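You operate a simulated robot arm through the tools that you are given. There is no shell and no other tool. Be economical: measure what you need, move in short steps, check, and stop when the job is done.

You are at the controls of a simulated two-armed robot. One attempt, no reset.

## Task
Wipe up the spill on the top of the grey steel table with the rag and put it back.

Only the result counts: the job must be done as asked and must still hold three seconds after the hand-in. Knocking over, shifting, dropping, spilling or breaking anything else fails it.

## Robot
Two 7-joint arms with two-finger parallel grippers on one trunk, on a base that drives. Base frame: it is fixed to the floor where the robot stands at the start and does not move with it; the origin is under the middle of the robot, x ahead of it, y to its left, z up. Readings come in cm, degrees, newtons and seconds.
The left shoulder is at the start at [6, 14.7, 51.8], the right one opposite. With the tool pointing down near the work surface each hand reaches from about 10 to 66 cm from the robot's upright axis, wherever it stands, measured 20 degrees to its own side. Payload 3.43 kg a hand.
Tool frame (each hand has its own): the origin (TCP) lies between the finger pads and is the grasp point; the fingertips stand 3 cm ahead of it; z points along the fingers, y is the line along which they close. The gripper opens to 9.4 cm. The fingers are 2.8 cm wide and 1 cm thick; the gripper's body (5 by 9.6 cm) begins 5.5 cm behind the TCP.
Orientation is that of the tool frame in the base frame, as a unit quaternion [x, y, z, w]. With the fingers straight down and closing along the base's y, the tool's x points along the base's -x, its y along +y and its z along -z.

## Interface
- The arms move only by the tool arm_command. It takes "left_steps", "right_steps" or both (then of equal length, played together; a hand with none holds still); each is a list of rows, each a list of 7 numbers: the turn, a rotation vector about the tool's x, y, z in degrees, then the shift along the tool's x, y, z in cm, then the closure, from 0 (fully open) to 1 (shut). In form: [[wx, wy, wz, dx, dy, dz, jaw], ...]. A call has 1 to 8 rows; each row shifts and turns the commanded pose from where the row before left it, along the tool's axes as they then stand. Rows are played at 5 a second. More than 5 cm and 8.6 degrees between two rows, or a gripper value outside its range, and nothing of the call is played. A pose out of reach is approached as far as the arm can. The call stops where the force on the tool passes 40 N (or 10 N more than at its start, if that is more) or the arm is blocked; 0.2 s more then pass. Each finger travels about 7.2 cm/s and halts on what it meets, pressing with about 42 N; the grip force reading is that of the motor and also rises with nothing between the fingers. The clock runs only during rows and for 0.2 s after the last one: add rows that do not move to give the fingers time. The reply holds the time, the measured pose of the TCP, the force on the tool along the base axes, the opening and the grip force, in the units named above and with some noise, with the torque about the TCP (base axes, N m) and any sound that the robot's microphone picked up.
- Cameras (640 x 400 px; columns grow to the right, rows downward): "scene" is now at [5.27, 0.92, 116.53]; the picture's right is [0.07, -1.00, 0.00], its down [-0.52, -0.04, -0.85] and it looks along [0.85, 0.06, -0.53] (base axes); focal length 289 px, centre (320, 200). "left" rides on the left gripper at [7.6, -1.4, -10.3] in its tool frame; the picture's right is [0.18, 0.98, 0.00], its down [-0.75, 0.14, -0.64] and it looks along [-0.63, 0.12, 0.77] (tool axes); focal length 243 px, centre (320, 200). "right" rides on the right gripper at [7.6, 1.4, -10.3] in its tool frame; the picture's right is [-0.18, 0.98, 0.00], its down [-0.75, -0.14, -0.64] and it looks along [-0.63, -0.12, 0.77] (tool axes); focal length 243 px, centre (320, 200). There is no depth. A picture from a camera that has moved, and an enlarged one, comes with that camera's place and axes in the base frame and with its lens. The place of the scene camera against the robot may be out by one fixed shift of up to 1.8 cm in any direction.
- get_image(camera): a new picture of that camera. No time passes.
- raise_lower(by): slides the trunk up (or, below 0, down) by that many cm; the arms and the scene camera ride with it, the base frame stays. It gives what a move gives, with no picture.
- steer(legs): drives the robot by 1 to 6 legs, each [ahead, left, turn to the left] in cm, cm and degrees, along the robot's own axes; the way and the turn of a leg run together, so that a leg with both is an arc; at most 150 cm and 180 degrees a leg. The arms and the cameras ride along, it lands a little off, and it stops where it bumps. It gives what a move gives.
- aim_head(pan, tilt): turns the head with the scene camera to pan (to the left, within 86 degrees either way) and tilt (down, from -29 to 69), counted from straight ahead of the robot. It gives what a move gives.
- inspect(camera, box): a new picture of the part [left, top, right, bottom] of that camera's present view, enlarged. No time passes.
- sign_off(): hands the job in; it is judged then, once.

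Work in short steps. Places have to be worked out from the pictures, the camera data and where the tool is seen: move nearer, look again, correct. Check each grasp and each placing, and mend what went wrong. You have 120 turns and 88 pictures in all, those below and enlarged ones among them. Open the grippers and draw the arms clear of the work before you hand the job in, unless the task says otherwise; then end with one line.

The tools are called as a command line: name --argument value ..., lists and objects as JSON in quotes. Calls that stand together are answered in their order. arm_command: Moves the arms, as the interface text tells. Its arguments: {"type":"object","properties":{"left_steps":{"type":"array"},"right_steps":{"type":"array"}},"required":[]} The other tools are called the same way: raise_lower (by) slides the trunk up or down; steer (legs) drives the base; aim_head (pan, tilt) turns the head that bears the scene camera; get_image (camera) takes a picture; inspect (camera, box) takes an enlarged picture of a part of a camera's view; sign_off () hands the job in.

At the start:

```text
clock: 0.0
left_eef_pos: [29.07, 11.02, 96.0]
left_tcp_rot: [0.001, 1.0, 0.0, 0.0]
left_wrist_force: [-0.1, 1.0, 0.1]
left_moment: [0.04, 0.0, 0.03]
left_grip_width: 9.39
left_finger_force: 0.0
right_eef_pos: [34.95, -15.33, 95.94]
right_tcp_rot: [0.0, 1.0, 0.0, 0.001]
right_wrist_force: [0.3, 0.0, -0.2]
right_moment: [-0.02, -0.01, -0.03]
right_grip_width: 9.39
right_finger_force: 0.0
trunk travel left (down, up): [-22.5, 2.5]
robot x, y, heading: [0.09, -0.21, -0.1]
head pan, tilt: [4.1, 31.7]
```

scene: 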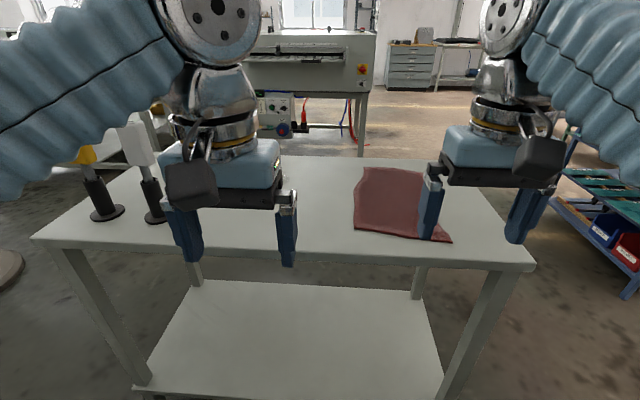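
right: 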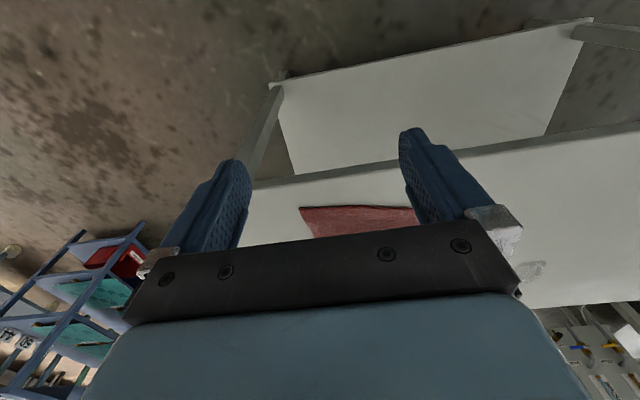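
left: 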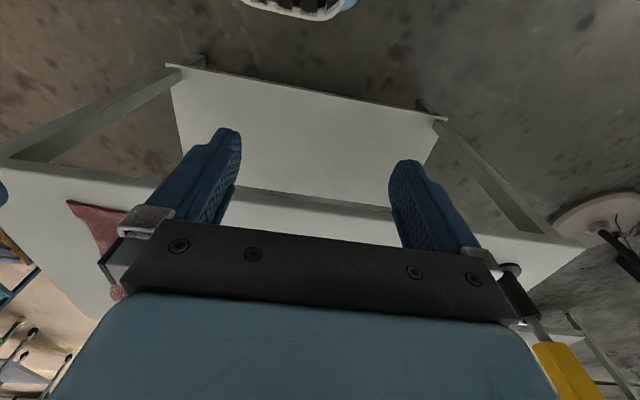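

The table shows a red rag; the right camera shows a faint patch near (530,270) that may be the spill. I'll enlarge both views.

inspect --camera "scene" --box '[240, 140, 480, 290]'

inspect --camera "right" --box '[440, 180, 640, 305]'

```text
2.67 times, centred on (360, 215) of scene
camera zoom: at [5.27, 0.92, 116.53], right [0.07, -1.0, 0.0], down [-0.52, -0.04, -0.85], along [0.85, 0.06, -0.53], focal length 770 px, centre (213, 160)
```

zoom: 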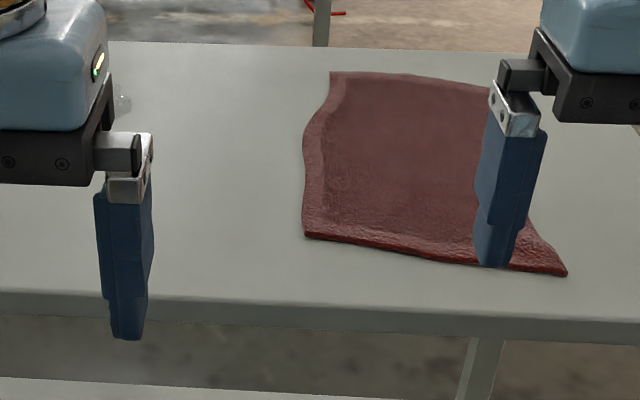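

```text
3.20 times, centred on (540, 242) of right
camera zoom: at [27.16, -13.97, 106.11], right [0.18, 0.98, 0.0], down [0.75, -0.14, 0.64], along [0.63, -0.12, -0.77], focal length 776 px, centre (-384, 64)
```

zoom: 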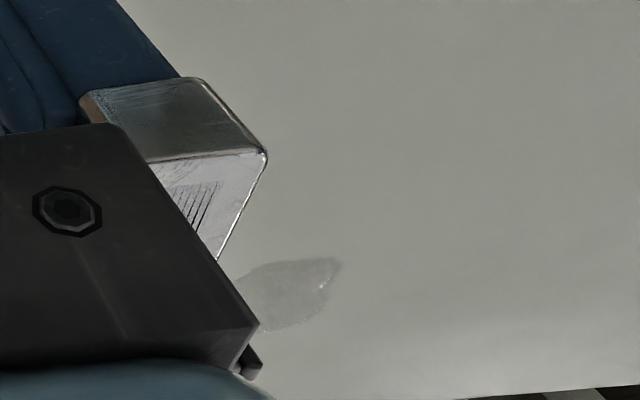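

Table top works out to z≈81, near edge x≈43.5; rag spans about x 50–80, y −21…−3; the spill is near (70,15), hidden behind the left gripper. I'll swing the arms outward to see clearly.

arm_command --left_steps '[[0, 0, 0, 0, 5, 0, 0], [0, 0, 0, 0, 5, 0, 0], [0, 0, 0, 0, 5, 0, 0], [0, 0, 0, 0, 5, 0, 0], [0, 0, 0, 0, 0, 0, 0]]' --right_steps '[[0, 0, 0, 0, -5, 0, 0], [0, 0, 0, 0, -5, 0, 0], [0, 0, 0, 0, -5, 0, 0], [0, 0, 0, 0, 0, 0, 0], [0, 0, 0, 0, 0, 0, 0]]'

get_image --camera "scene"

```text
clock: 1.2
left_eef_pos: [28.74, 30.93, 96.2]
left_tcp_rot: [0.0, 1.0, 0.0, 0.0]
left_wrist_force: [0.4, -0.3, 0.5]
left_moment: [-0.02, -0.01, -0.02]
left_grip_width: 9.41
left_finger_force: 0.1
right_eef_pos: [34.67, -30.44, 95.88]
right_tcp_rot: [0.0, 1.0, 0.0, 0.001]
right_wrist_force: [-0.3, 0.5, -0.3]
right_moment: [0.02, -0.01, -0.07]
right_grip_width: 9.39
right_finger_force: 0.1
trunk travel left (down, up): [-22.5, 2.5]
robot x, y, heading: [0.12, -0.04, 0.2]
head pan, tilt: [4.1, 31.7]
```

```text
82 pictures are left
camera scene: at [5.26, 0.93, 116.53], right [0.07, -1.0, 0.0], down [-0.52, -0.04, -0.85], along [0.85, 0.06, -0.53], focal length 289 px, centre (320, 200)
```

scene: 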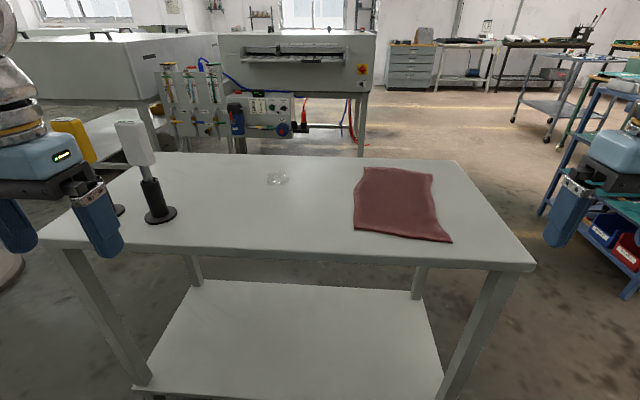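

inspect --camera "scene" --box '[240, 150, 340, 212]'

inspect --camera "scene" --box '[340, 155, 470, 255]'

```text
6.40 times, centred on (290, 181) of scene
camera zoom: at [5.26, 0.93, 116.53], right [0.07, -1.0, 0.0], down [-0.52, -0.04, -0.85], along [0.85, 0.06, -0.53], focal length 1849 px, centre (512, 322)
```

zoom: 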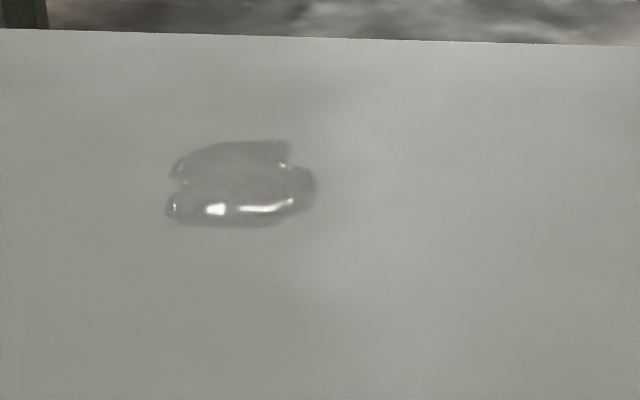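

```text
4.00 times, centred on (405, 205) of scene
camera zoom: at [5.26, 0.93, 116.53], right [0.07, -1.0, 0.0], down [-0.52, -0.04, -0.85], along [0.85, 0.06, -0.53], focal length 1156 px, centre (-20, 180)
```

zoom: 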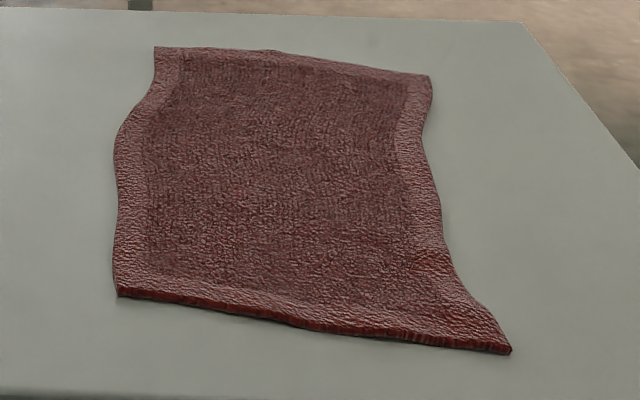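

The spill is about x 68–76, y 13.5–19.5. Reaching it needs a drive ahead, so I look down to check clearance between base and table.

aim_head --pan 0 --tilt 66

get_image --camera "scene"

```text
clock: 2.2
left_eef_pos: [28.91, 30.93, 96.27]
left_tcp_rot: [-0.001, 1.0, 0.0, 0.001]
left_wrist_force: [0.6, 0.7, -0.1]
left_moment: [-0.03, -0.02, 0.01]
left_grip_width: 9.39
left_finger_force: 0.0
right_eef_pos: [34.72, -30.28, 95.94]
right_tcp_rot: [0.0, 1.0, 0.0, 0.0]
right_wrist_force: [-0.3, 0.0, 0.3]
right_moment: [-0.03, 0.0, -0.02]
right_grip_width: 9.4
right_finger_force: 0.1
trunk travel left (down, up): [-22.5, 2.5]
robot x, y, heading: [0.07, -0.03, -0.2]
head pan, tilt: [0.0, 66.0]
```

```text
79 pictures are left
camera scene: at [2.27, 0.27, 111.93], right [0.0, -1.0, 0.0], down [-0.91, 0.0, -0.41], along [0.41, 0.0, -0.91], focal length 289 px, centre (320, 200)
```

scene: 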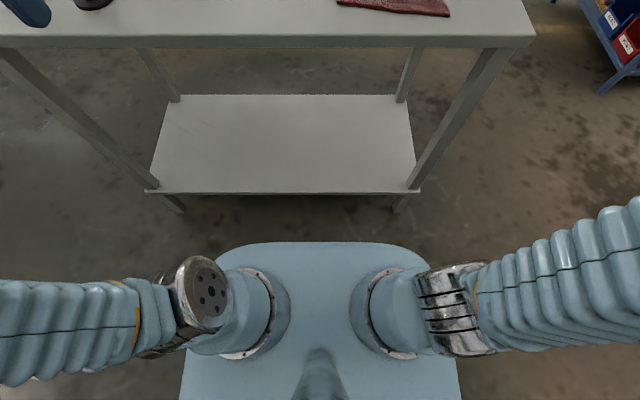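

The base front has at least ~17 cm to the table shelf. I bring the left hand back to y≈11 (away from the tall objects at y≈39) and drive 12 cm ahead.

arm_command --left_steps '[[0, 0, 0, 0, -5, 0, 0], [0, 0, 0, 0, -5, 0, 0], [0, 0, 0, 0, -5, 0, 0], [0, 0, 0, 0, -5, 0, 0], [0, 0, 0, 0, -5, 0, 0], [0, 0, 0, 0, 0, 0, 0]]'

steer --legs '[[12, 0, 0]]'

aim_head --pan 0 --tilt 45

get_image --camera "scene"

get_image --camera "left"

```text
clock: 3.6
left_eef_pos: [29.06, 6.25, 96.03]
left_tcp_rot: [-0.001, 1.0, 0.0, 0.0]
left_wrist_force: [0.4, 0.2, -0.1]
left_moment: [0.01, 0.01, -0.01]
left_grip_width: 9.41
left_finger_force: 0.0
right_eef_pos: [34.76, -30.41, 95.91]
right_tcp_rot: [0.0, 1.0, 0.0, 0.0]
right_wrist_force: [1.0, -0.7, 0.6]
right_moment: [0.02, -0.02, 0.0]
right_grip_width: 9.4
right_finger_force: 0.0
trunk travel left (down, up): [-22.5, 2.5]
robot x, y, heading: [0.13, -0.11, 0.2]
head pan, tilt: [0.0, 66.0]
```

```text
clock: 4.8
left_eef_pos: [41.03, 6.21, 96.02]
left_tcp_rot: [0.0, 1.0, 0.0, 0.0]
left_wrist_force: [0.1, -1.7, -0.1]
left_moment: [-0.01, 0.01, -0.02]
left_grip_width: 9.39
left_finger_force: 0.2
right_eef_pos: [46.69, -30.37, 95.92]
right_tcp_rot: [0.001, 1.0, -0.001, 0.0]
right_wrist_force: [-0.1, 0.1, 0.5]
right_moment: [0.0, -0.01, 0.02]
right_grip_width: 9.38
right_finger_force: 0.1
trunk travel left (down, up): [-22.5, 2.5]
robot x, y, heading: [11.81, 0.31, -0.1]
head pan, tilt: [0.0, 66.0]
```

```text
clock: 5.7
left_eef_pos: [41.11, 6.15, 96.06]
left_tcp_rot: [0.001, 1.0, -0.001, -0.001]
left_wrist_force: [-0.1, 0.5, -0.2]
left_moment: [0.01, 0.0, 0.01]
left_grip_width: 9.4
left_finger_force: 0.1
right_eef_pos: [46.67, -30.25, 95.91]
right_tcp_rot: [0.0, 1.0, 0.0, -0.001]
right_wrist_force: [-0.3, 0.3, -0.5]
right_moment: [-0.03, -0.02, 0.0]
right_grip_width: 9.39
right_finger_force: 0.0
trunk travel left (down, up): [-22.5, 2.5]
robot x, y, heading: [11.74, -0.12, 0.0]
head pan, tilt: [0.0, 45.0]
```

```text
78 pictures are left
camera scene: at [16.46, 0.26, 114.53], right [0.0, -1.0, 0.0], down [-0.71, 0.0, -0.71], along [0.71, 0.0, -0.71], focal length 289 px, centre (320, 200)
```

scene: 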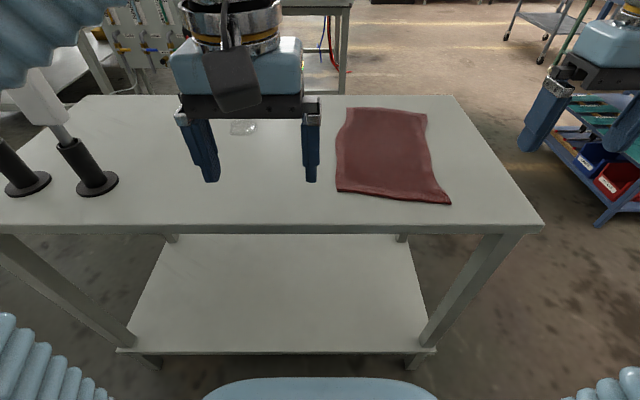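

```text
77 pictures are left
camera left: at [33.42, 4.76, 106.23], right [-0.18, 0.98, 0.0], down [0.75, 0.14, 0.64], along [0.63, 0.12, -0.77], focal length 243 px, centre (320, 200)
```

left: 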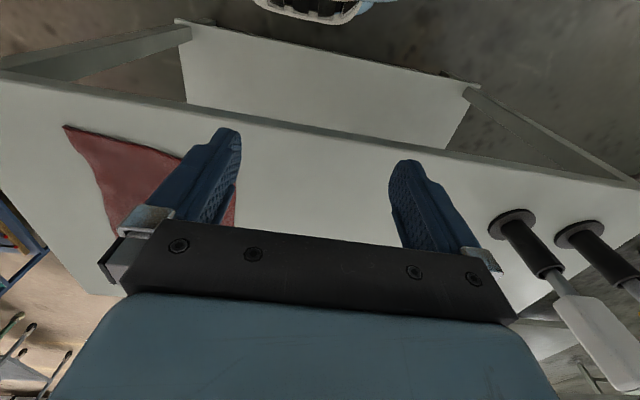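

Drive landed at x≈11.8. Rag: near-left corner ≈(51.6,−2.6), centre ≈(65,−13). I take the left hand above a point at about (63,−9) on the rag.

arm_command --left_steps '[[0, 0, 0, -3.7, -2.5, 0, 0], [0, 0, 0, -3.7, -2.5, 0, 0], [0, 0, 0, -3.7, -2.5, 0, 0], [0, 0, 0, -3.7, -2.5, 0, 0], [0, 0, 0, -3.7, -2.5, 0, 0], [0, 0, 0, -3.5, -2.5, 0, 0], [0, 0, 0, 0, 0, 3, 0.2], [0, 0, 0, 0, 0, 0, 0.2]]'

get_image --camera "scene"

get_image --camera "left"

```text
clock: 7.5
left_eef_pos: [50.36, 0.04, 92.94]
left_tcp_rot: [0.001, 1.0, 0.0, 0.0]
left_wrist_force: [-0.8, 0.4, 0.1]
left_moment: [-0.03, 0.01, 0.01]
left_grip_width: 7.5
left_finger_force: 0.0
left hand out of reach, approached as far as the arm can: row 3, 4, 5, 6
right_eef_pos: [46.71, -30.52, 95.94]
right_tcp_rot: [0.0, 1.0, 0.0, 0.0]
right_wrist_force: [-0.6, 0.0, 0.0]
right_moment: [0.01, -0.03, -0.02]
right_grip_width: 9.38
right_finger_force: 0.0
trunk travel left (down, up): [-22.5, 2.5]
robot x, y, heading: [12.07, 0.09, 0.1]
head pan, tilt: [0.0, 45.0]
```

```text
76 pictures are left
camera scene: at [16.47, 0.27, 114.54], right [0.0, -1.0, 0.0], down [-0.71, 0.0, -0.71], along [0.71, 0.0, -0.71], focal length 289 px, centre (320, 200)
```

scene: 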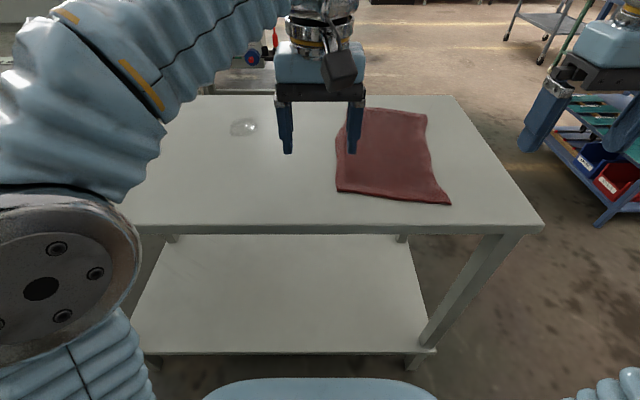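

```text
75 pictures are left
camera left: at [42.66, -1.42, 103.21], right [-0.18, 0.98, 0.0], down [0.75, 0.14, 0.64], along [0.63, 0.12, -0.77], focal length 243 px, centre (320, 200)
```

left: 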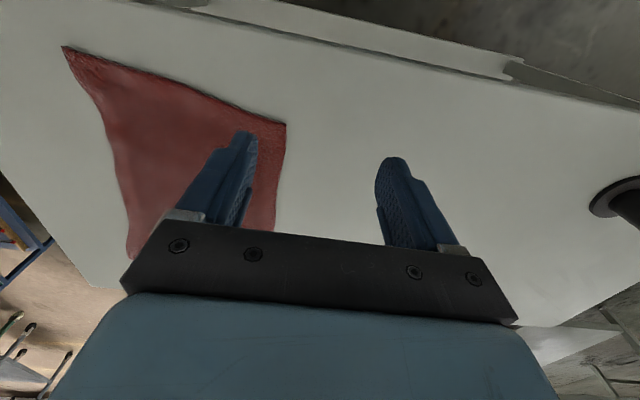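

The left arm ran out of reach at this height (x≈50). Raising the trunk brings the shoulder nearer table level; I raise it 2.5 cm and look down again to gauge the base gap.

raise_lower --by 2.5

aim_head --pan 0 --tilt 69

get_image --camera "scene"

```text
clock: 8.2
left_eef_pos: [50.36, -0.04, 95.46]
left_tcp_rot: [0.0, 1.0, 0.0, 0.0]
left_wrist_force: [0.1, -0.6, 0.7]
left_moment: [-0.01, 0.02, 0.01]
left_grip_width: 7.51
left_finger_force: 0.1
right_eef_pos: [46.65, -30.36, 98.44]
right_tcp_rot: [0.0, 1.0, 0.0, -0.001]
right_wrist_force: [0.5, -0.3, -0.6]
right_moment: [0.03, 0.03, -0.03]
right_grip_width: 9.41
right_finger_force: 0.2
trunk travel left (down, up): [-25.0, 0.0]
robot x, y, heading: [12.08, -0.02, 0.1]
head pan, tilt: [0.0, 45.0]
```

```text
clock: 9.1
left_eef_pos: [50.37, -0.0, 95.57]
left_tcp_rot: [0.0, 1.0, 0.0, 0.0]
left_wrist_force: [0.9, 0.0, 0.2]
left_moment: [-0.01, 0.03, -0.02]
left_grip_width: 7.5
left_finger_force: 0.1
right_eef_pos: [46.67, -30.27, 98.38]
right_tcp_rot: [-0.001, 1.0, 0.0, 0.001]
right_wrist_force: [0.6, 0.2, -0.2]
right_moment: [0.01, -0.01, -0.03]
right_grip_width: 9.41
right_finger_force: 0.1
trunk travel left (down, up): [-25.0, 0.0]
robot x, y, heading: [12.23, -0.08, -0.1]
head pan, tilt: [0.0, 68.8]
```

```text
74 pictures are left
camera scene: at [13.93, 0.26, 114.13], right [0.0, -1.0, 0.0], down [-0.93, 0.0, -0.36], along [0.36, 0.0, -0.93], focal length 289 px, centre (320, 200)
```

scene: 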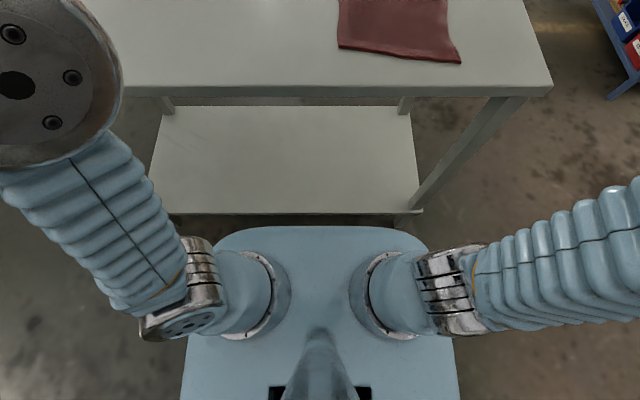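

The gap at shelf height is still at least 4 cm, so I ease 2.5 cm further ahead; then I pitch the tool forward 25° (wrist back) to gain reach, and see where the hand settles.

steer --legs '[[2.5, 0, 0]]'

arm_command --left_steps '[[0, 0, 0, 0, 0, 0, 0.2], [0, 8, 0, 0, 0, 0, 0.2], [0, 8, 0, 0, 0, 0, 0.2], [0, 8, 0, 0, 0, 0, 0.2], [0, 0, 0, 0, 0, 0, 0.2]]'

aim_head --pan 0 --tilt 45

get_image --camera "scene"

```text
clock: 9.9
left_eef_pos: [52.98, 0.12, 95.32]
left_tcp_rot: [-0.001, 1.0, 0.0, 0.001]
left_wrist_force: [0.1, 0.1, 0.3]
left_moment: [0.03, 0.01, 0.0]
left_grip_width: 7.53
left_finger_force: 0.0
right_eef_pos: [49.1, -30.25, 98.4]
right_tcp_rot: [0.0, 1.0, 0.0, 0.0]
right_wrist_force: [-0.1, -0.4, 0.5]
right_moment: [0.0, 0.01, 0.01]
right_grip_width: 9.41
right_finger_force: 0.1
trunk travel left (down, up): [-25.0, 0.0]
robot x, y, heading: [14.33, -0.18, -0.0]
head pan, tilt: [0.0, 68.8]
```

```text
clock: 11.1
left_eef_pos: [52.9, 0.04, 95.5]
left_tcp_rot: [0.0, 0.999, 0.0, -0.034]
left_wrist_force: [0.9, -0.5, 0.3]
left_moment: [0.01, -0.02, -0.04]
left_grip_width: 7.53
left_finger_force: 0.1
left hand out of reach, approached as far as the arm can: row 2, 3, 4
right_eef_pos: [49.17, -30.3, 98.42]
right_tcp_rot: [-0.001, 1.0, -0.001, 0.0]
right_wrist_force: [-0.6, 0.0, -0.1]
right_moment: [-0.02, -0.02, 0.0]
right_grip_width: 9.4
right_finger_force: 0.1
trunk travel left (down, up): [-25.0, 0.0]
robot x, y, heading: [14.55, -0.03, 0.1]
head pan, tilt: [0.0, 68.8]
```

```text
clock: 12.0
left_eef_pos: [52.89, -0.0, 95.49]
left_tcp_rot: [0.001, 0.999, 0.0, -0.035]
left_wrist_force: [-0.4, 0.5, 0.1]
left_moment: [0.01, 0.04, 0.01]
left_grip_width: 7.53
left_finger_force: 0.1
right_eef_pos: [49.24, -30.27, 98.53]
right_tcp_rot: [-0.001, 1.0, 0.001, 0.0]
right_wrist_force: [-0.3, -0.7, 0.4]
right_moment: [0.0, 0.01, 0.01]
right_grip_width: 9.4
right_finger_force: 0.1
trunk travel left (down, up): [-25.0, 0.0]
robot x, y, heading: [14.36, -0.36, -0.1]
head pan, tilt: [0.0, 45.0]
```

```text
73 pictures are left
camera scene: at [18.99, 0.26, 117.01], right [0.0, -1.0, 0.0], down [-0.71, 0.0, -0.71], along [0.71, 0.0, -0.71], focal length 289 px, centre (320, 200)
```

scene: 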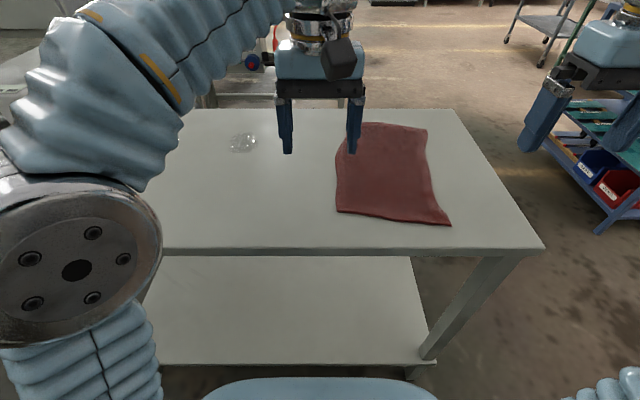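

Positive wy tipped the wrist forward – wrong way. I turn wy negative so that the fingertips point ahead and the wrist comes back.

arm_command --left_steps '[[0, -8, 0, 0, 0, 0, 0.2], [0, -8, 0, 0, 0, 0, 0.2], [0, -8, 0, 0, 0, 0, 0.2], [0, -8, 0, 0, 0, 0, 0.2], [0, 0, 0, 0, 0, 0, 0.2]]'

```text
clock: 13.2
left_eef_pos: [52.98, 0.03, 95.44]
left_tcp_rot: [0.0, 0.97, 0.0, 0.243]
left_wrist_force: [-0.7, 0.0, -0.3]
left_moment: [-0.03, 0.02, 0.0]
left_grip_width: 7.53
left_finger_force: 0.0
right_eef_pos: [49.18, -30.29, 98.35]
right_tcp_rot: [0.0, 1.0, 0.0, 0.0]
right_wrist_force: [-0.5, -0.2, -0.4]
right_moment: [-0.01, -0.01, 0.03]
right_grip_width: 9.36
right_finger_force: 0.0
trunk travel left (down, up): [-25.0, 0.0]
robot x, y, heading: [14.7, -0.37, -0.1]
head pan, tilt: [0.0, 45.0]
```

Tilt is now ~28°. I move to about (60,−9,88), tips ~3–4 cm above the rag.

arm_command --left_steps '[[0, 0, 0, -0.9, -3, 3.3, 0.3], [0, 0, 0, -0.9, -3, 3.3, 0.3], [0, 0, 0, -0.9, -3, 3.3, 0.3], [0, 0, 0, 0, 0, 0, 0.3]]'

get_image --camera "left"

get_image --camera "scene"

```text
clock: 14.2
left_eef_pos: [59.94, -8.77, 87.68]
left_tcp_rot: [0.001, 0.97, 0.0, 0.242]
left_wrist_force: [0.7, -0.6, -0.4]
left_moment: [0.01, -0.02, 0.01]
left_grip_width: 6.57
left_finger_force: 0.0
right_eef_pos: [49.25, -30.46, 98.43]
right_tcp_rot: [0.0, 1.0, 0.0, 0.0]
right_wrist_force: [0.0, 0.9, 0.1]
right_moment: [0.04, 0.02, -0.01]
right_grip_width: 9.39
right_finger_force: 0.0
trunk travel left (down, up): [-25.0, 0.0]
robot x, y, heading: [14.66, -0.21, -0.0]
head pan, tilt: [0.0, 45.0]
```

```text
72 pictures are left
camera left: at [48.3, -10.28, 93.11], right [-0.16, 0.98, -0.09], down [0.36, 0.14, 0.92], along [0.92, 0.12, -0.38], focal length 243 px, centre (320, 200)
```

left: 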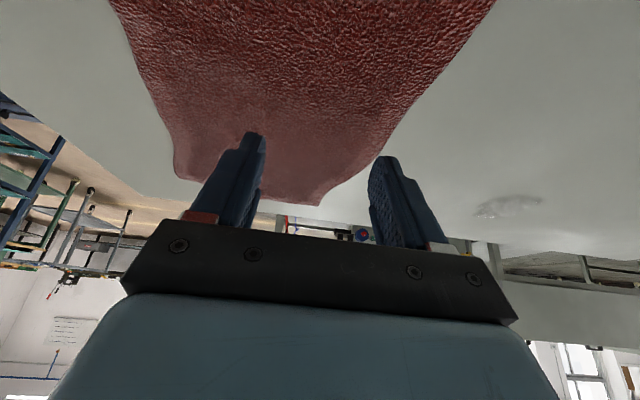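

```text
71 pictures are left
camera scene: at [19.01, 0.25, 117.01], right [0.0, -1.0, 0.0], down [-0.71, 0.0, -0.71], along [0.71, 0.0, -0.71], focal length 289 px, centre (320, 200)
```

scene: 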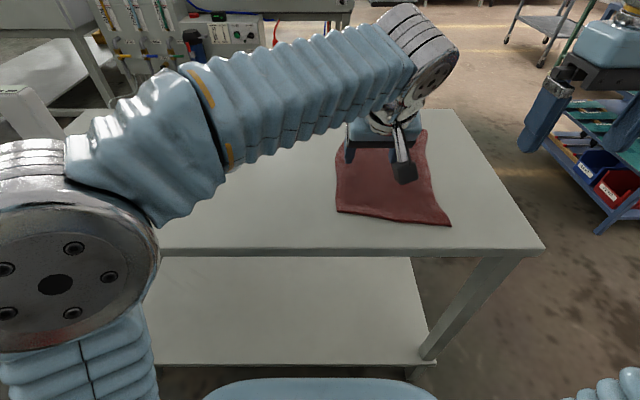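

The fingers straddle the rag's left edge; I shift 3.5 cm to −y so both are over cloth, and begin descending.

arm_command --left_steps '[[0, 0, 0, 0, -3.5, 0, 0.35], [0, 0, 0, 0.47, 0, 0.88, 0.35], [0, 0, 0, 0.23, 0, 0.44, 0.35], [0, 0, 0, 0.23, 0, 0.44, 0.35], [0, 0, 0, 0, 0, 0, 0.35]]'

get_image --camera "left"

```text
clock: 15.4
left_eef_pos: [59.94, -12.47, 85.93]
left_tcp_rot: [-0.001, 0.97, 0.0, 0.242]
left_wrist_force: [-0.4, 0.8, 0.8]
left_moment: [0.0, -0.02, 0.01]
left_grip_width: 6.13
left_finger_force: 0.0
right_eef_pos: [49.35, -30.33, 98.33]
right_tcp_rot: [0.0, 1.0, 0.0, 0.0]
right_wrist_force: [0.8, 0.6, 0.2]
right_moment: [0.0, -0.04, 0.0]
right_grip_width: 9.4
right_finger_force: 0.1
trunk travel left (down, up): [-25.0, 0.0]
robot x, y, heading: [14.7, -0.28, -0.3]
head pan, tilt: [0.0, 45.0]
```

```text
70 pictures are left
camera left: at [48.28, -13.84, 91.43], right [-0.16, 0.98, -0.09], down [0.36, 0.14, 0.92], along [0.92, 0.12, -0.38], focal length 243 px, centre (320, 200)
```

left: 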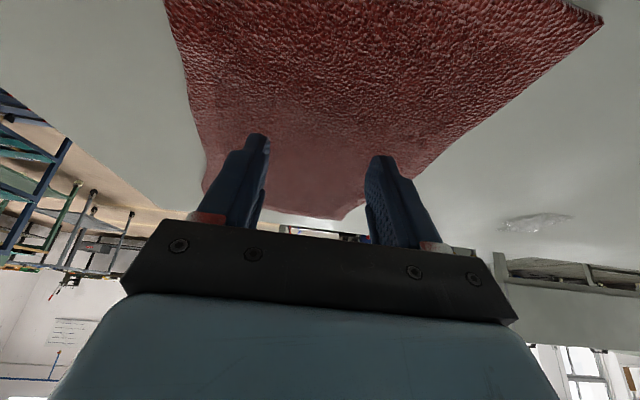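

Both fingers are over the cloth with no contact yet (tips ≈83.3). I continue down in small steps.

arm_command --left_steps '[[0, 0, 0, 0.19, 0, 0.35, 0.35], [0, 0, 0, 0.19, 0, 0.35, 0.35], [0, 0, 0, 0.14, 0, 0.26, 0.35], [0, 0, 0, 0, 0, 0, 0.35]]'

```text
clock: 16.4
left_eef_pos: [59.97, -12.5, 84.86]
left_tcp_rot: [0.0, 0.97, 0.0, 0.242]
left_wrist_force: [-0.8, 0.6, 0.2]
left_moment: [-0.03, 0.0, -0.04]
left_grip_width: 6.1
left_finger_force: 0.0
right_eef_pos: [49.19, -30.39, 98.43]
right_tcp_rot: [0.0, 1.0, 0.0, 0.0]
right_wrist_force: [0.1, -0.4, -0.4]
right_moment: [0.01, 0.01, -0.01]
right_grip_width: 9.4
right_finger_force: 0.0
trunk travel left (down, up): [-25.0, 0.0]
robot x, y, heading: [14.6, 0.39, -0.1]
head pan, tilt: [0.0, 45.0]
```

arm_command --left_steps '[[0, 0, 0, 0.14, 0, 0.26, 0.35], [0, 0, 0, 0.14, 0, 0.26, 0.35], [0, 0, 0, 0.14, 0, 0.26, 0.35], [0, 0, 0, 0.14, 0, 0.26, 0.35], [0, 0, 0, 0, 0, 0, 0.35]]'

inspect --camera "left" --box '[180, 80, 460, 255]'

```text
clock: 17.6
left_eef_pos: [59.92, -12.44, 83.71]
left_tcp_rot: [0.0, 0.97, 0.0, 0.242]
left_wrist_force: [0.0, 0.2, 0.6]
left_moment: [-0.01, 0.01, 0.0]
left_grip_width: 6.1
left_finger_force: 0.1
right_eef_pos: [49.25, -30.27, 98.35]
right_tcp_rot: [0.0, 1.0, 0.001, 0.0]
right_wrist_force: [0.7, -0.7, 0.1]
right_moment: [0.01, -0.02, 0.01]
right_grip_width: 9.42
right_finger_force: 0.0
trunk travel left (down, up): [-25.0, 0.0]
robot x, y, heading: [14.67, -0.35, 0.1]
head pan, tilt: [0.0, 45.0]
```

```text
2.29 times, centred on (320, 168) of left
camera zoom: at [48.33, -13.89, 89.17], right [-0.16, 0.98, -0.09], down [0.36, 0.14, 0.92], along [0.92, 0.12, -0.38], focal length 555 px, centre (320, 274)
```

zoom: 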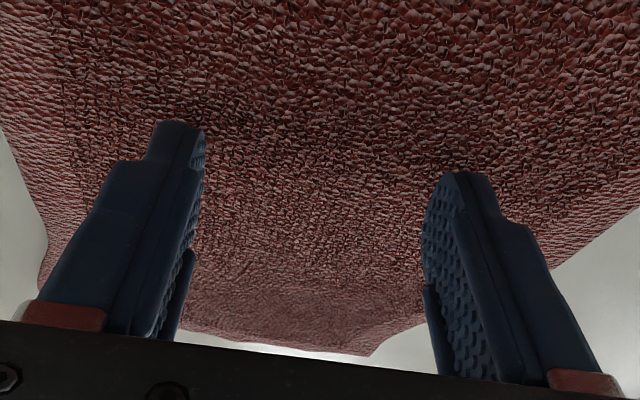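

Still no contact at tip height ≈81. Continue.

arm_command --left_steps '[[0, 0, 0, 0.14, 0, 0.26, 0.35], [0, 0, 0, 0.14, 0, 0.26, 0.35], [0, 0, 0, 0.14, 0, 0.26, 0.35], [0, 0, 0, 0.14, 0, 0.26, 0.35], [0, 0, 0, 0, 0, 0, 0.35]]'

```text
clock: 18.4
left_eef_pos: [59.95, -12.44, 83.48]
left_tcp_rot: [0.0, 0.969, -0.005, 0.249]
left_wrist_force: [-0.3, -0.6, 15.3]
left_moment: [0.29, -0.02, -0.02]
left_grip_width: 6.11
left_finger_force: 0.1
right_eef_pos: [49.08, -30.33, 98.48]
right_tcp_rot: [0.0, 1.0, 0.0, 0.001]
right_wrist_force: [0.3, 0.0, 0.1]
right_moment: [0.0, -0.02, 0.0]
right_grip_width: 9.39
right_finger_force: 0.2
trunk travel left (down, up): [-25.0, 0.0]
robot x, y, heading: [14.43, -0.23, 0.1]
head pan, tilt: [0.0, 45.0]
stopped in row 4 (left hand): the force on the tool passed its limit at 45 N (the readings are from after the stop); the commanded pose is now the measured one
```

Contact at TCP z≈83.5, 15 N. I close the fingers here to gather a fold of cloth.

arm_command --left_steps '[[0, 0, 0, 0, 0, 0, 0.55], [0, 0, 0, 0, 0, 0, 0.75], [0, 0, 0, 0, 0, 0, 1], [0, 0, 0, 0, 0, 0, 1], [0, 0, 0, 0, 0, 0, 1]]'

get_image --camera "left"

```text
clock: 19.6
left_eef_pos: [59.85, -12.46, 83.49]
left_tcp_rot: [0.0, 0.969, -0.005, 0.249]
left_wrist_force: [2.5, 0.2, 31.3]
left_moment: [0.09, -0.19, -0.07]
left_grip_width: 0.68
left_finger_force: 40.8
right_eef_pos: [49.08, -30.22, 98.57]
right_tcp_rot: [0.0, 1.0, -0.001, 0.0]
right_wrist_force: [-0.2, -0.2, 0.2]
right_moment: [0.01, -0.02, 0.0]
right_grip_width: 9.41
right_finger_force: 0.1
trunk travel left (down, up): [-25.0, 0.0]
robot x, y, heading: [14.87, 0.31, -0.1]
head pan, tilt: [0.0, 45.0]
```

```text
68 pictures are left
camera left: at [48.26, -13.83, 88.82], right [-0.16, 0.98, -0.1], down [0.35, 0.15, 0.92], along [0.92, 0.11, -0.37], focal length 243 px, centre (320, 200)
```

left: 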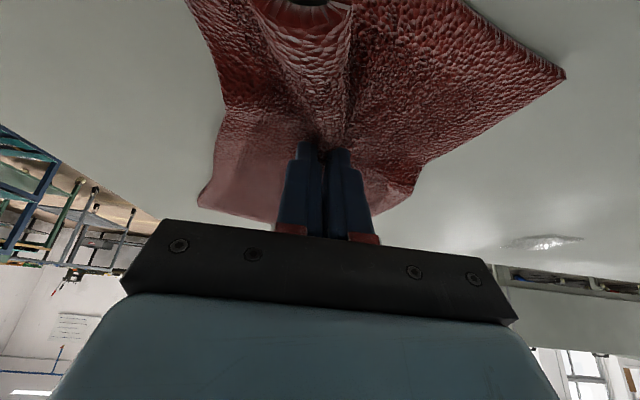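

The cloth is pinched in a fold (0.68 cm, 41 N). I ease up 0.4 cm and drag it in +y toward the spill, checking part-way.

arm_command --left_steps '[[0, 0, 0, -0.2, 0, -0.36, 1], [0, 0, 0, 0, 3, 0, 1], [0, 0, 0, 0, 3, 0, 1], [0, 0, 0, 0, 3, 0, 1], [0, 0, 0, 0, 3, 0, 1], [0, 0, 0, 0, 3, 0, 1]]'

get_image --camera "scene"

get_image --camera "left"

```text
clock: 21.0
left_eef_pos: [59.95, 2.45, 83.64]
left_tcp_rot: [0.0, 0.969, -0.003, 0.246]
left_wrist_force: [-0.5, 0.2, 2.8]
left_moment: [0.09, -0.06, -0.06]
left_grip_width: 0.65
left_finger_force: 40.7
right_eef_pos: [49.11, -30.25, 98.29]
right_tcp_rot: [0.0, 1.0, 0.0, 0.0]
right_wrist_force: [-0.4, 0.4, 0.0]
right_moment: [0.02, -0.01, 0.01]
right_grip_width: 9.39
right_finger_force: 0.0
trunk travel left (down, up): [-25.0, 0.0]
robot x, y, heading: [14.6, -0.2, -0.1]
head pan, tilt: [0.0, 45.0]
```

```text
67 pictures are left
camera scene: at [18.99, 0.25, 117.01], right [0.0, -1.0, 0.0], down [-0.71, 0.0, -0.71], along [0.71, 0.0, -0.71], focal length 289 px, centre (320, 200)
```

scene: 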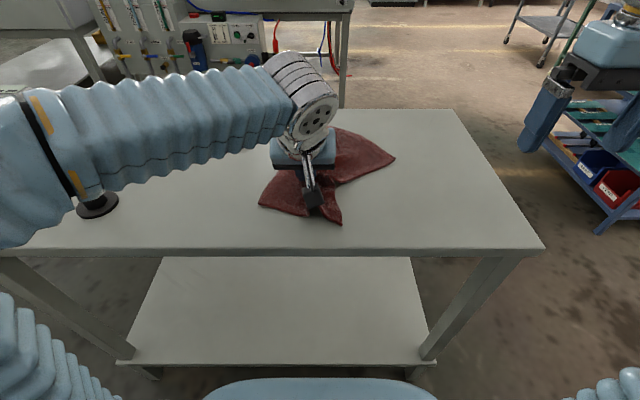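

```text
66 pictures are left
camera left: at [48.26, 1.04, 88.98], right [-0.16, 0.98, -0.09], down [0.36, 0.15, 0.92], along [0.92, 0.11, -0.37], focal length 243 px, centre (320, 200)
```

left: 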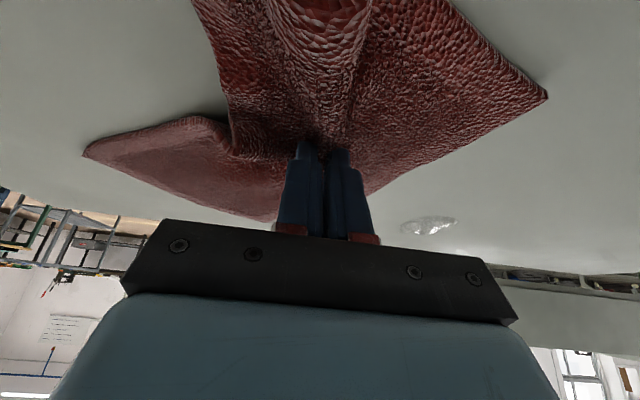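

The cloth follows nicely. To keep the left elbow away from the tall tools on the left, I extend ahead first (9 cm in +x) before going further left.

arm_command --left_steps '[[0, 0, 0, -2.64, 0, 1.43, 1], [0, 0, 0, -2.64, 0, 1.43, 1], [0, 0, 0, -2.64, 0, 1.43, 1], [0, 0, 0, 0, 0, 0, 1]]'

aim_head --pan 30 --tilt 45

get_image --camera "scene"

```text
clock: 22.0
left_eef_pos: [68.98, 2.43, 83.75]
left_tcp_rot: [0.0, 0.969, -0.003, 0.247]
left_wrist_force: [-0.7, -0.5, 0.6]
left_moment: [0.06, 0.0, -0.09]
left_grip_width: 0.66
left_finger_force: 41.1
right_eef_pos: [49.24, -30.31, 98.33]
right_tcp_rot: [0.0, 1.0, 0.0, 0.0]
right_wrist_force: [-0.1, 0.5, 0.5]
right_moment: [0.02, -0.01, -0.04]
right_grip_width: 9.39
right_finger_force: 0.1
trunk travel left (down, up): [-25.0, 0.0]
robot x, y, heading: [14.55, 0.06, 0.2]
head pan, tilt: [0.0, 45.0]
```

```text
clock: 22.9
left_eef_pos: [69.1, 2.42, 83.73]
left_tcp_rot: [0.0, 0.969, -0.003, 0.247]
left_wrist_force: [0.1, 0.6, 0.0]
left_moment: [0.05, -0.03, -0.07]
left_grip_width: 0.68
left_finger_force: 40.9
right_eef_pos: [49.21, -30.32, 98.42]
right_tcp_rot: [0.0, 1.0, 0.0, 0.0]
right_wrist_force: [-0.2, 0.0, -0.1]
right_moment: [-0.02, 0.02, -0.02]
right_grip_width: 9.41
right_finger_force: 0.1
trunk travel left (down, up): [-25.0, 0.0]
robot x, y, heading: [14.76, 0.31, -0.3]
head pan, tilt: [30.0, 45.0]
```

```text
65 pictures are left
camera scene: at [17.91, 4.32, 117.01], right [0.5, -0.87, 0.0], down [-0.61, -0.35, -0.71], along [0.61, 0.35, -0.71], focal length 289 px, centre (320, 200)
```

scene: 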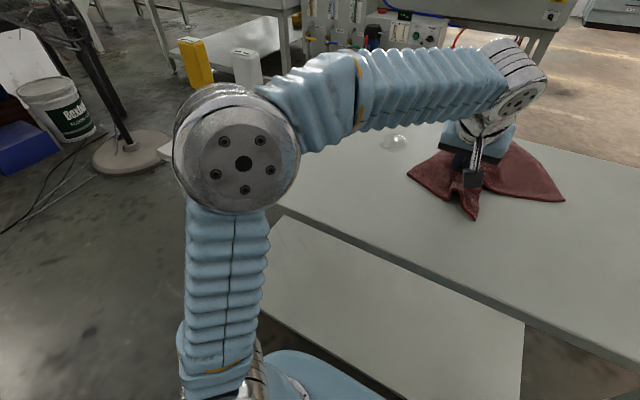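

Elbow is around (37,26,96), roughly 10 cm clear of the white-headed tool at ≈(54,39). I advance +y in small steps while watching the elbow.

arm_command --left_steps '[[0, 0, 0, 0, 2.5, 0, 1], [0, 0, 0, 0, 2.5, 0, 1], [0, 0, 0, 0, 2, 0, 1], [0, 0, 0, 0, 0, 0, 1]]'

get_image --camera "scene"

get_image --camera "left"

```text
clock: 23.9
left_eef_pos: [69.13, 9.45, 83.76]
left_tcp_rot: [0.001, 0.969, -0.004, 0.247]
left_wrist_force: [0.4, -1.1, 1.0]
left_moment: [0.05, -0.01, -0.1]
left_grip_width: 0.65
left_finger_force: 40.8
right_eef_pos: [49.11, -30.41, 98.37]
right_tcp_rot: [-0.001, 1.0, 0.0, 0.0]
right_wrist_force: [-0.9, -0.1, 0.0]
right_moment: [0.03, 0.01, -0.01]
right_grip_width: 9.39
right_finger_force: 0.1
trunk travel left (down, up): [-25.0, 0.0]
robot x, y, heading: [14.95, -0.12, 0.1]
head pan, tilt: [30.0, 45.0]
```

```text
64 pictures are left
camera scene: at [17.9, 4.33, 117.02], right [0.5, -0.87, 0.0], down [-0.61, -0.35, -0.71], along [0.61, 0.35, -0.71], focal length 289 px, centre (320, 200)
```

scene: 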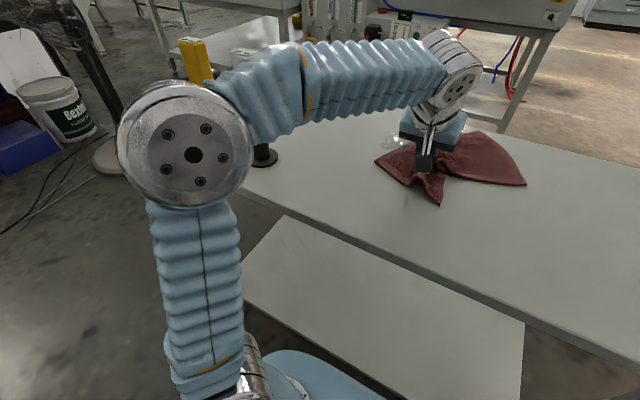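

```text
63 pictures are left
camera left: at [57.38, 8.0, 89.04], right [-0.16, 0.98, -0.1], down [0.35, 0.15, 0.92], along [0.92, 0.11, -0.37], focal length 243 px, centre (320, 200)
```

left: 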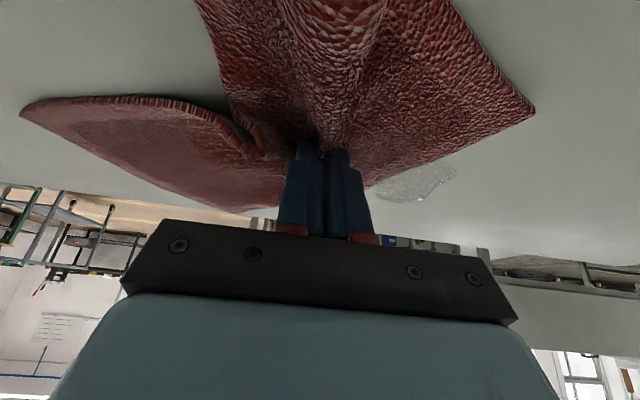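

The spill sits at ≈(72.7,16.8), just ahead-left of the cloth; elbow clearance is fine. I press down slightly and wipe over it (+y 7, +x 3).

arm_command --left_steps '[[0, 0, 0, 0.12, 0, 0.22, 1], [0, 0, 0, -0.88, 2, 0.48, 1], [0, 0, 0, -0.88, 2, 0.48, 1], [0, 0, 0, -0.5, 2, 0.28, 1], [0, 0, 0, 0, 2, 0, 1], [0, 0, 0, 0, 0, 0, 1]]'

get_image --camera "scene"

get_image --camera "left"

```text
clock: 25.3
left_eef_pos: [71.58, 17.52, 83.48]
left_tcp_rot: [-0.001, 0.968, -0.004, 0.249]
left_wrist_force: [1.3, -5.3, 23.6]
left_moment: [-0.1, -0.12, -0.08]
left_grip_width: 0.65
left_finger_force: 40.8
right_eef_pos: [49.14, -30.49, 98.44]
right_tcp_rot: [-0.001, 1.0, 0.001, 0.001]
right_wrist_force: [0.0, -0.4, -0.2]
right_moment: [0.0, -0.01, 0.02]
right_grip_width: 9.41
right_finger_force: 0.1
trunk travel left (down, up): [-25.0, 0.0]
robot x, y, heading: [14.76, -0.12, 0.0]
head pan, tilt: [30.0, 45.0]
```

```text
62 pictures are left
camera scene: at [17.77, 4.24, 117.04], right [0.5, -0.87, 0.0], down [-0.61, -0.35, -0.71], along [0.61, 0.35, -0.71], focal length 289 px, centre (320, 200)
```

scene: 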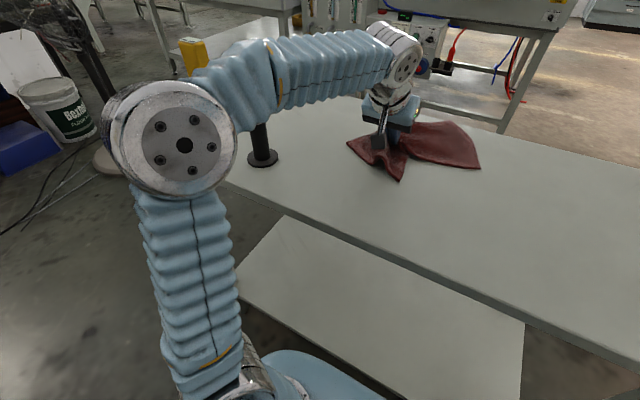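

```text
61 pictures are left
camera left: at [59.88, 16.05, 88.81], right [-0.16, 0.98, -0.1], down [0.35, 0.15, 0.92], along [0.92, 0.11, -0.37], focal length 243 px, centre (320, 200)
```

left: 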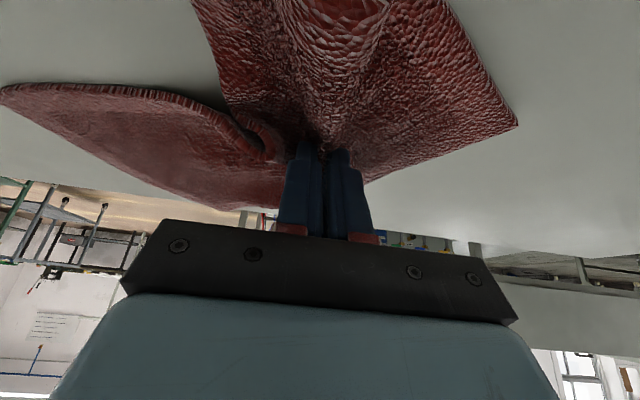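

No spill visible beside the cloth now, tips are over it with 24 N. I do several strokes to cover the full spill area.

arm_command --left_steps '[[0, 0, 0, -0.06, 2.5, -0.1, 1], [0, 0, 0, -1.76, 0, 0.95, 1], [0, 0, 0, 0, -3, 0, 1], [0, 0, 0, 0, -3, 0, 1], [0, 0, 0, 0, -2, 0, 1], [0, 0, 0, 2.2, 0, -1.19, 1], [0, 0, 0, 2.2, 0, -1.19, 1], [0, 0, 0, 0, 0, 0, 1]]'

get_image --camera "left"

```text
clock: 27.1
left_eef_pos: [68.67, 11.82, 83.48]
left_tcp_rot: [0.0, 0.969, -0.003, 0.247]
left_wrist_force: [2.3, -1.4, 15.3]
left_moment: [0.03, -0.14, -0.06]
left_grip_width: 0.63
left_finger_force: 40.9
right_eef_pos: [49.1, -30.32, 98.41]
right_tcp_rot: [-0.001, 1.0, 0.0, 0.001]
right_wrist_force: [0.2, -0.3, -0.9]
right_moment: [-0.02, 0.02, 0.0]
right_grip_width: 9.42
right_finger_force: 0.1
trunk travel left (down, up): [-25.0, 0.0]
robot x, y, heading: [14.73, 0.16, -0.0]
head pan, tilt: [30.0, 45.0]
```

```text
60 pictures are left
camera left: at [57.06, 10.47, 88.88], right [-0.16, 0.98, -0.09], down [0.35, 0.15, 0.92], along [0.92, 0.11, -0.37], focal length 243 px, centre (320, 200)
```

left: 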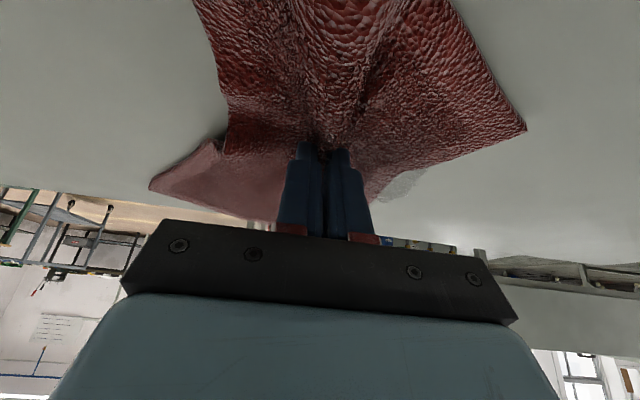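

inspect --camera "left" --box '[340, 120, 500, 220]'

```text
4.00 times, centred on (420, 170) of left
camera zoom: at [57.06, 10.47, 88.88], right [-0.16, 0.98, -0.09], down [0.35, 0.15, 0.92], along [0.92, 0.11, -0.37], focal length 970 px, centre (-80, 320)
```

zoom: 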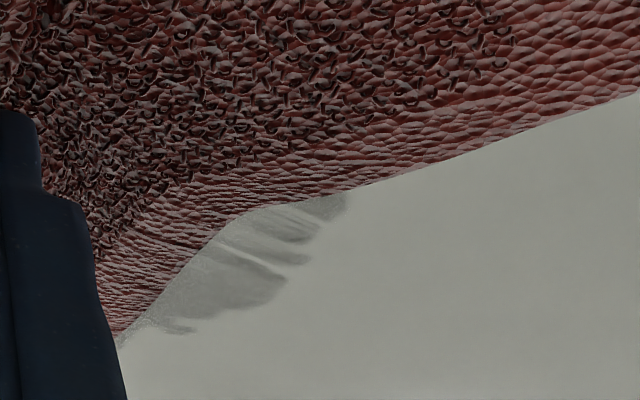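

Streaks show the cleaning works but some wet film remains (x≈70–77, y≈16–19). I run a dense zigzag over x 68–77, y 12–22.

arm_command --left_steps '[[0, 0, 0, 0, 3.3, 0, 1], [0, 0, 0, 0, 3.3, 0, 1], [0, 0, 0, 0, 3.3, 0, 1], [0, 0, 0, -1.32, 0, 0.72, 1], [0, 0, 0, 0, -3.3, 0, 1], [0, 0, 0, 0, -3.3, 0, 1], [0, 0, 0, 0, -3.3, 0, 1], [0, 0, 0, -1.32, 0, 0.72, 1]]'

arm_command --left_steps '[[0, 0, 0, 0, 3.3, 0, 1], [0, 0, 0, 0, 3.3, 0, 1], [0, 0, 0, 0, 3.3, 0, 1], [0, 0, 0, -1.32, 0, 0.72, 1], [0, 0, 0, 0, -3.3, 0, 1], [0, 0, 0, 0, -3.3, 0, 1], [0, 0, 0, 0, -3.3, 0, 1], [0, 0, 0, -1.32, 0, 0.72, 1]]'

get_image --camera "left"

get_image --camera "scene"

```text
clock: 28.9
left_eef_pos: [71.4, 11.81, 83.56]
left_tcp_rot: [0.002, 0.969, -0.004, 0.247]
left_wrist_force: [-8.9, -2.2, 29.3]
left_moment: [-0.03, 0.19, -0.03]
left_grip_width: 0.65
left_finger_force: 40.8
right_eef_pos: [48.88, -30.29, 98.46]
right_tcp_rot: [0.0, 1.0, 0.0, 0.001]
right_wrist_force: [-0.1, 0.8, 0.4]
right_moment: [0.04, -0.03, 0.0]
right_grip_width: 9.38
right_finger_force: 0.1
trunk travel left (down, up): [-25.0, 0.0]
robot x, y, heading: [14.62, -0.06, -0.1]
head pan, tilt: [30.0, 45.0]
```

```text
clock: 30.7
left_eef_pos: [74.5, 11.84, 83.43]
left_tcp_rot: [0.001, 0.969, -0.004, 0.248]
left_wrist_force: [-6.1, -2.3, 24.8]
left_moment: [0.01, 0.18, -0.06]
left_grip_width: 0.64
left_finger_force: 41.0
right_eef_pos: [48.88, -30.39, 98.42]
right_tcp_rot: [0.0, 1.0, 0.0, 0.001]
right_wrist_force: [0.0, 0.2, -0.6]
right_moment: [-0.01, -0.05, 0.02]
right_grip_width: 9.38
right_finger_force: 0.0
trunk travel left (down, up): [-25.0, 0.0]
robot x, y, heading: [14.57, -0.27, -0.0]
head pan, tilt: [30.0, 45.0]
```

```text
58 pictures are left
camera left: at [62.9, 10.4, 88.85], right [-0.16, 0.98, -0.1], down [0.35, 0.15, 0.92], along [0.92, 0.11, -0.37], focal length 243 px, centre (320, 200)
```

left: 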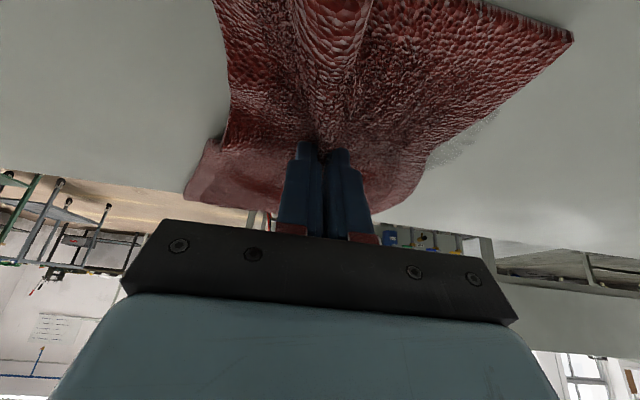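

```text
57 pictures are left
camera scene: at [17.67, 4.28, 117.02], right [0.5, -0.87, 0.0], down [-0.61, -0.35, -0.71], along [0.61, 0.35, -0.71], focal length 289 px, centre (320, 200)
```

scene: 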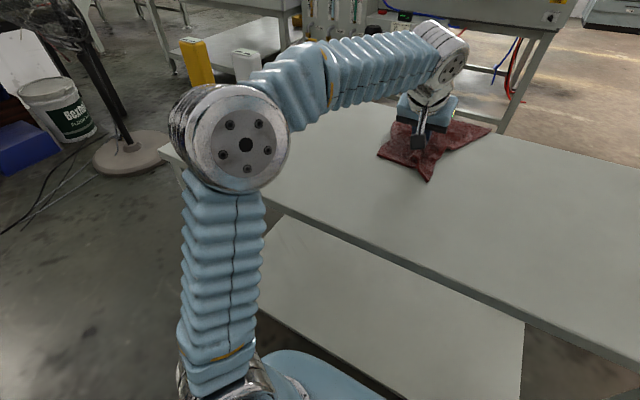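

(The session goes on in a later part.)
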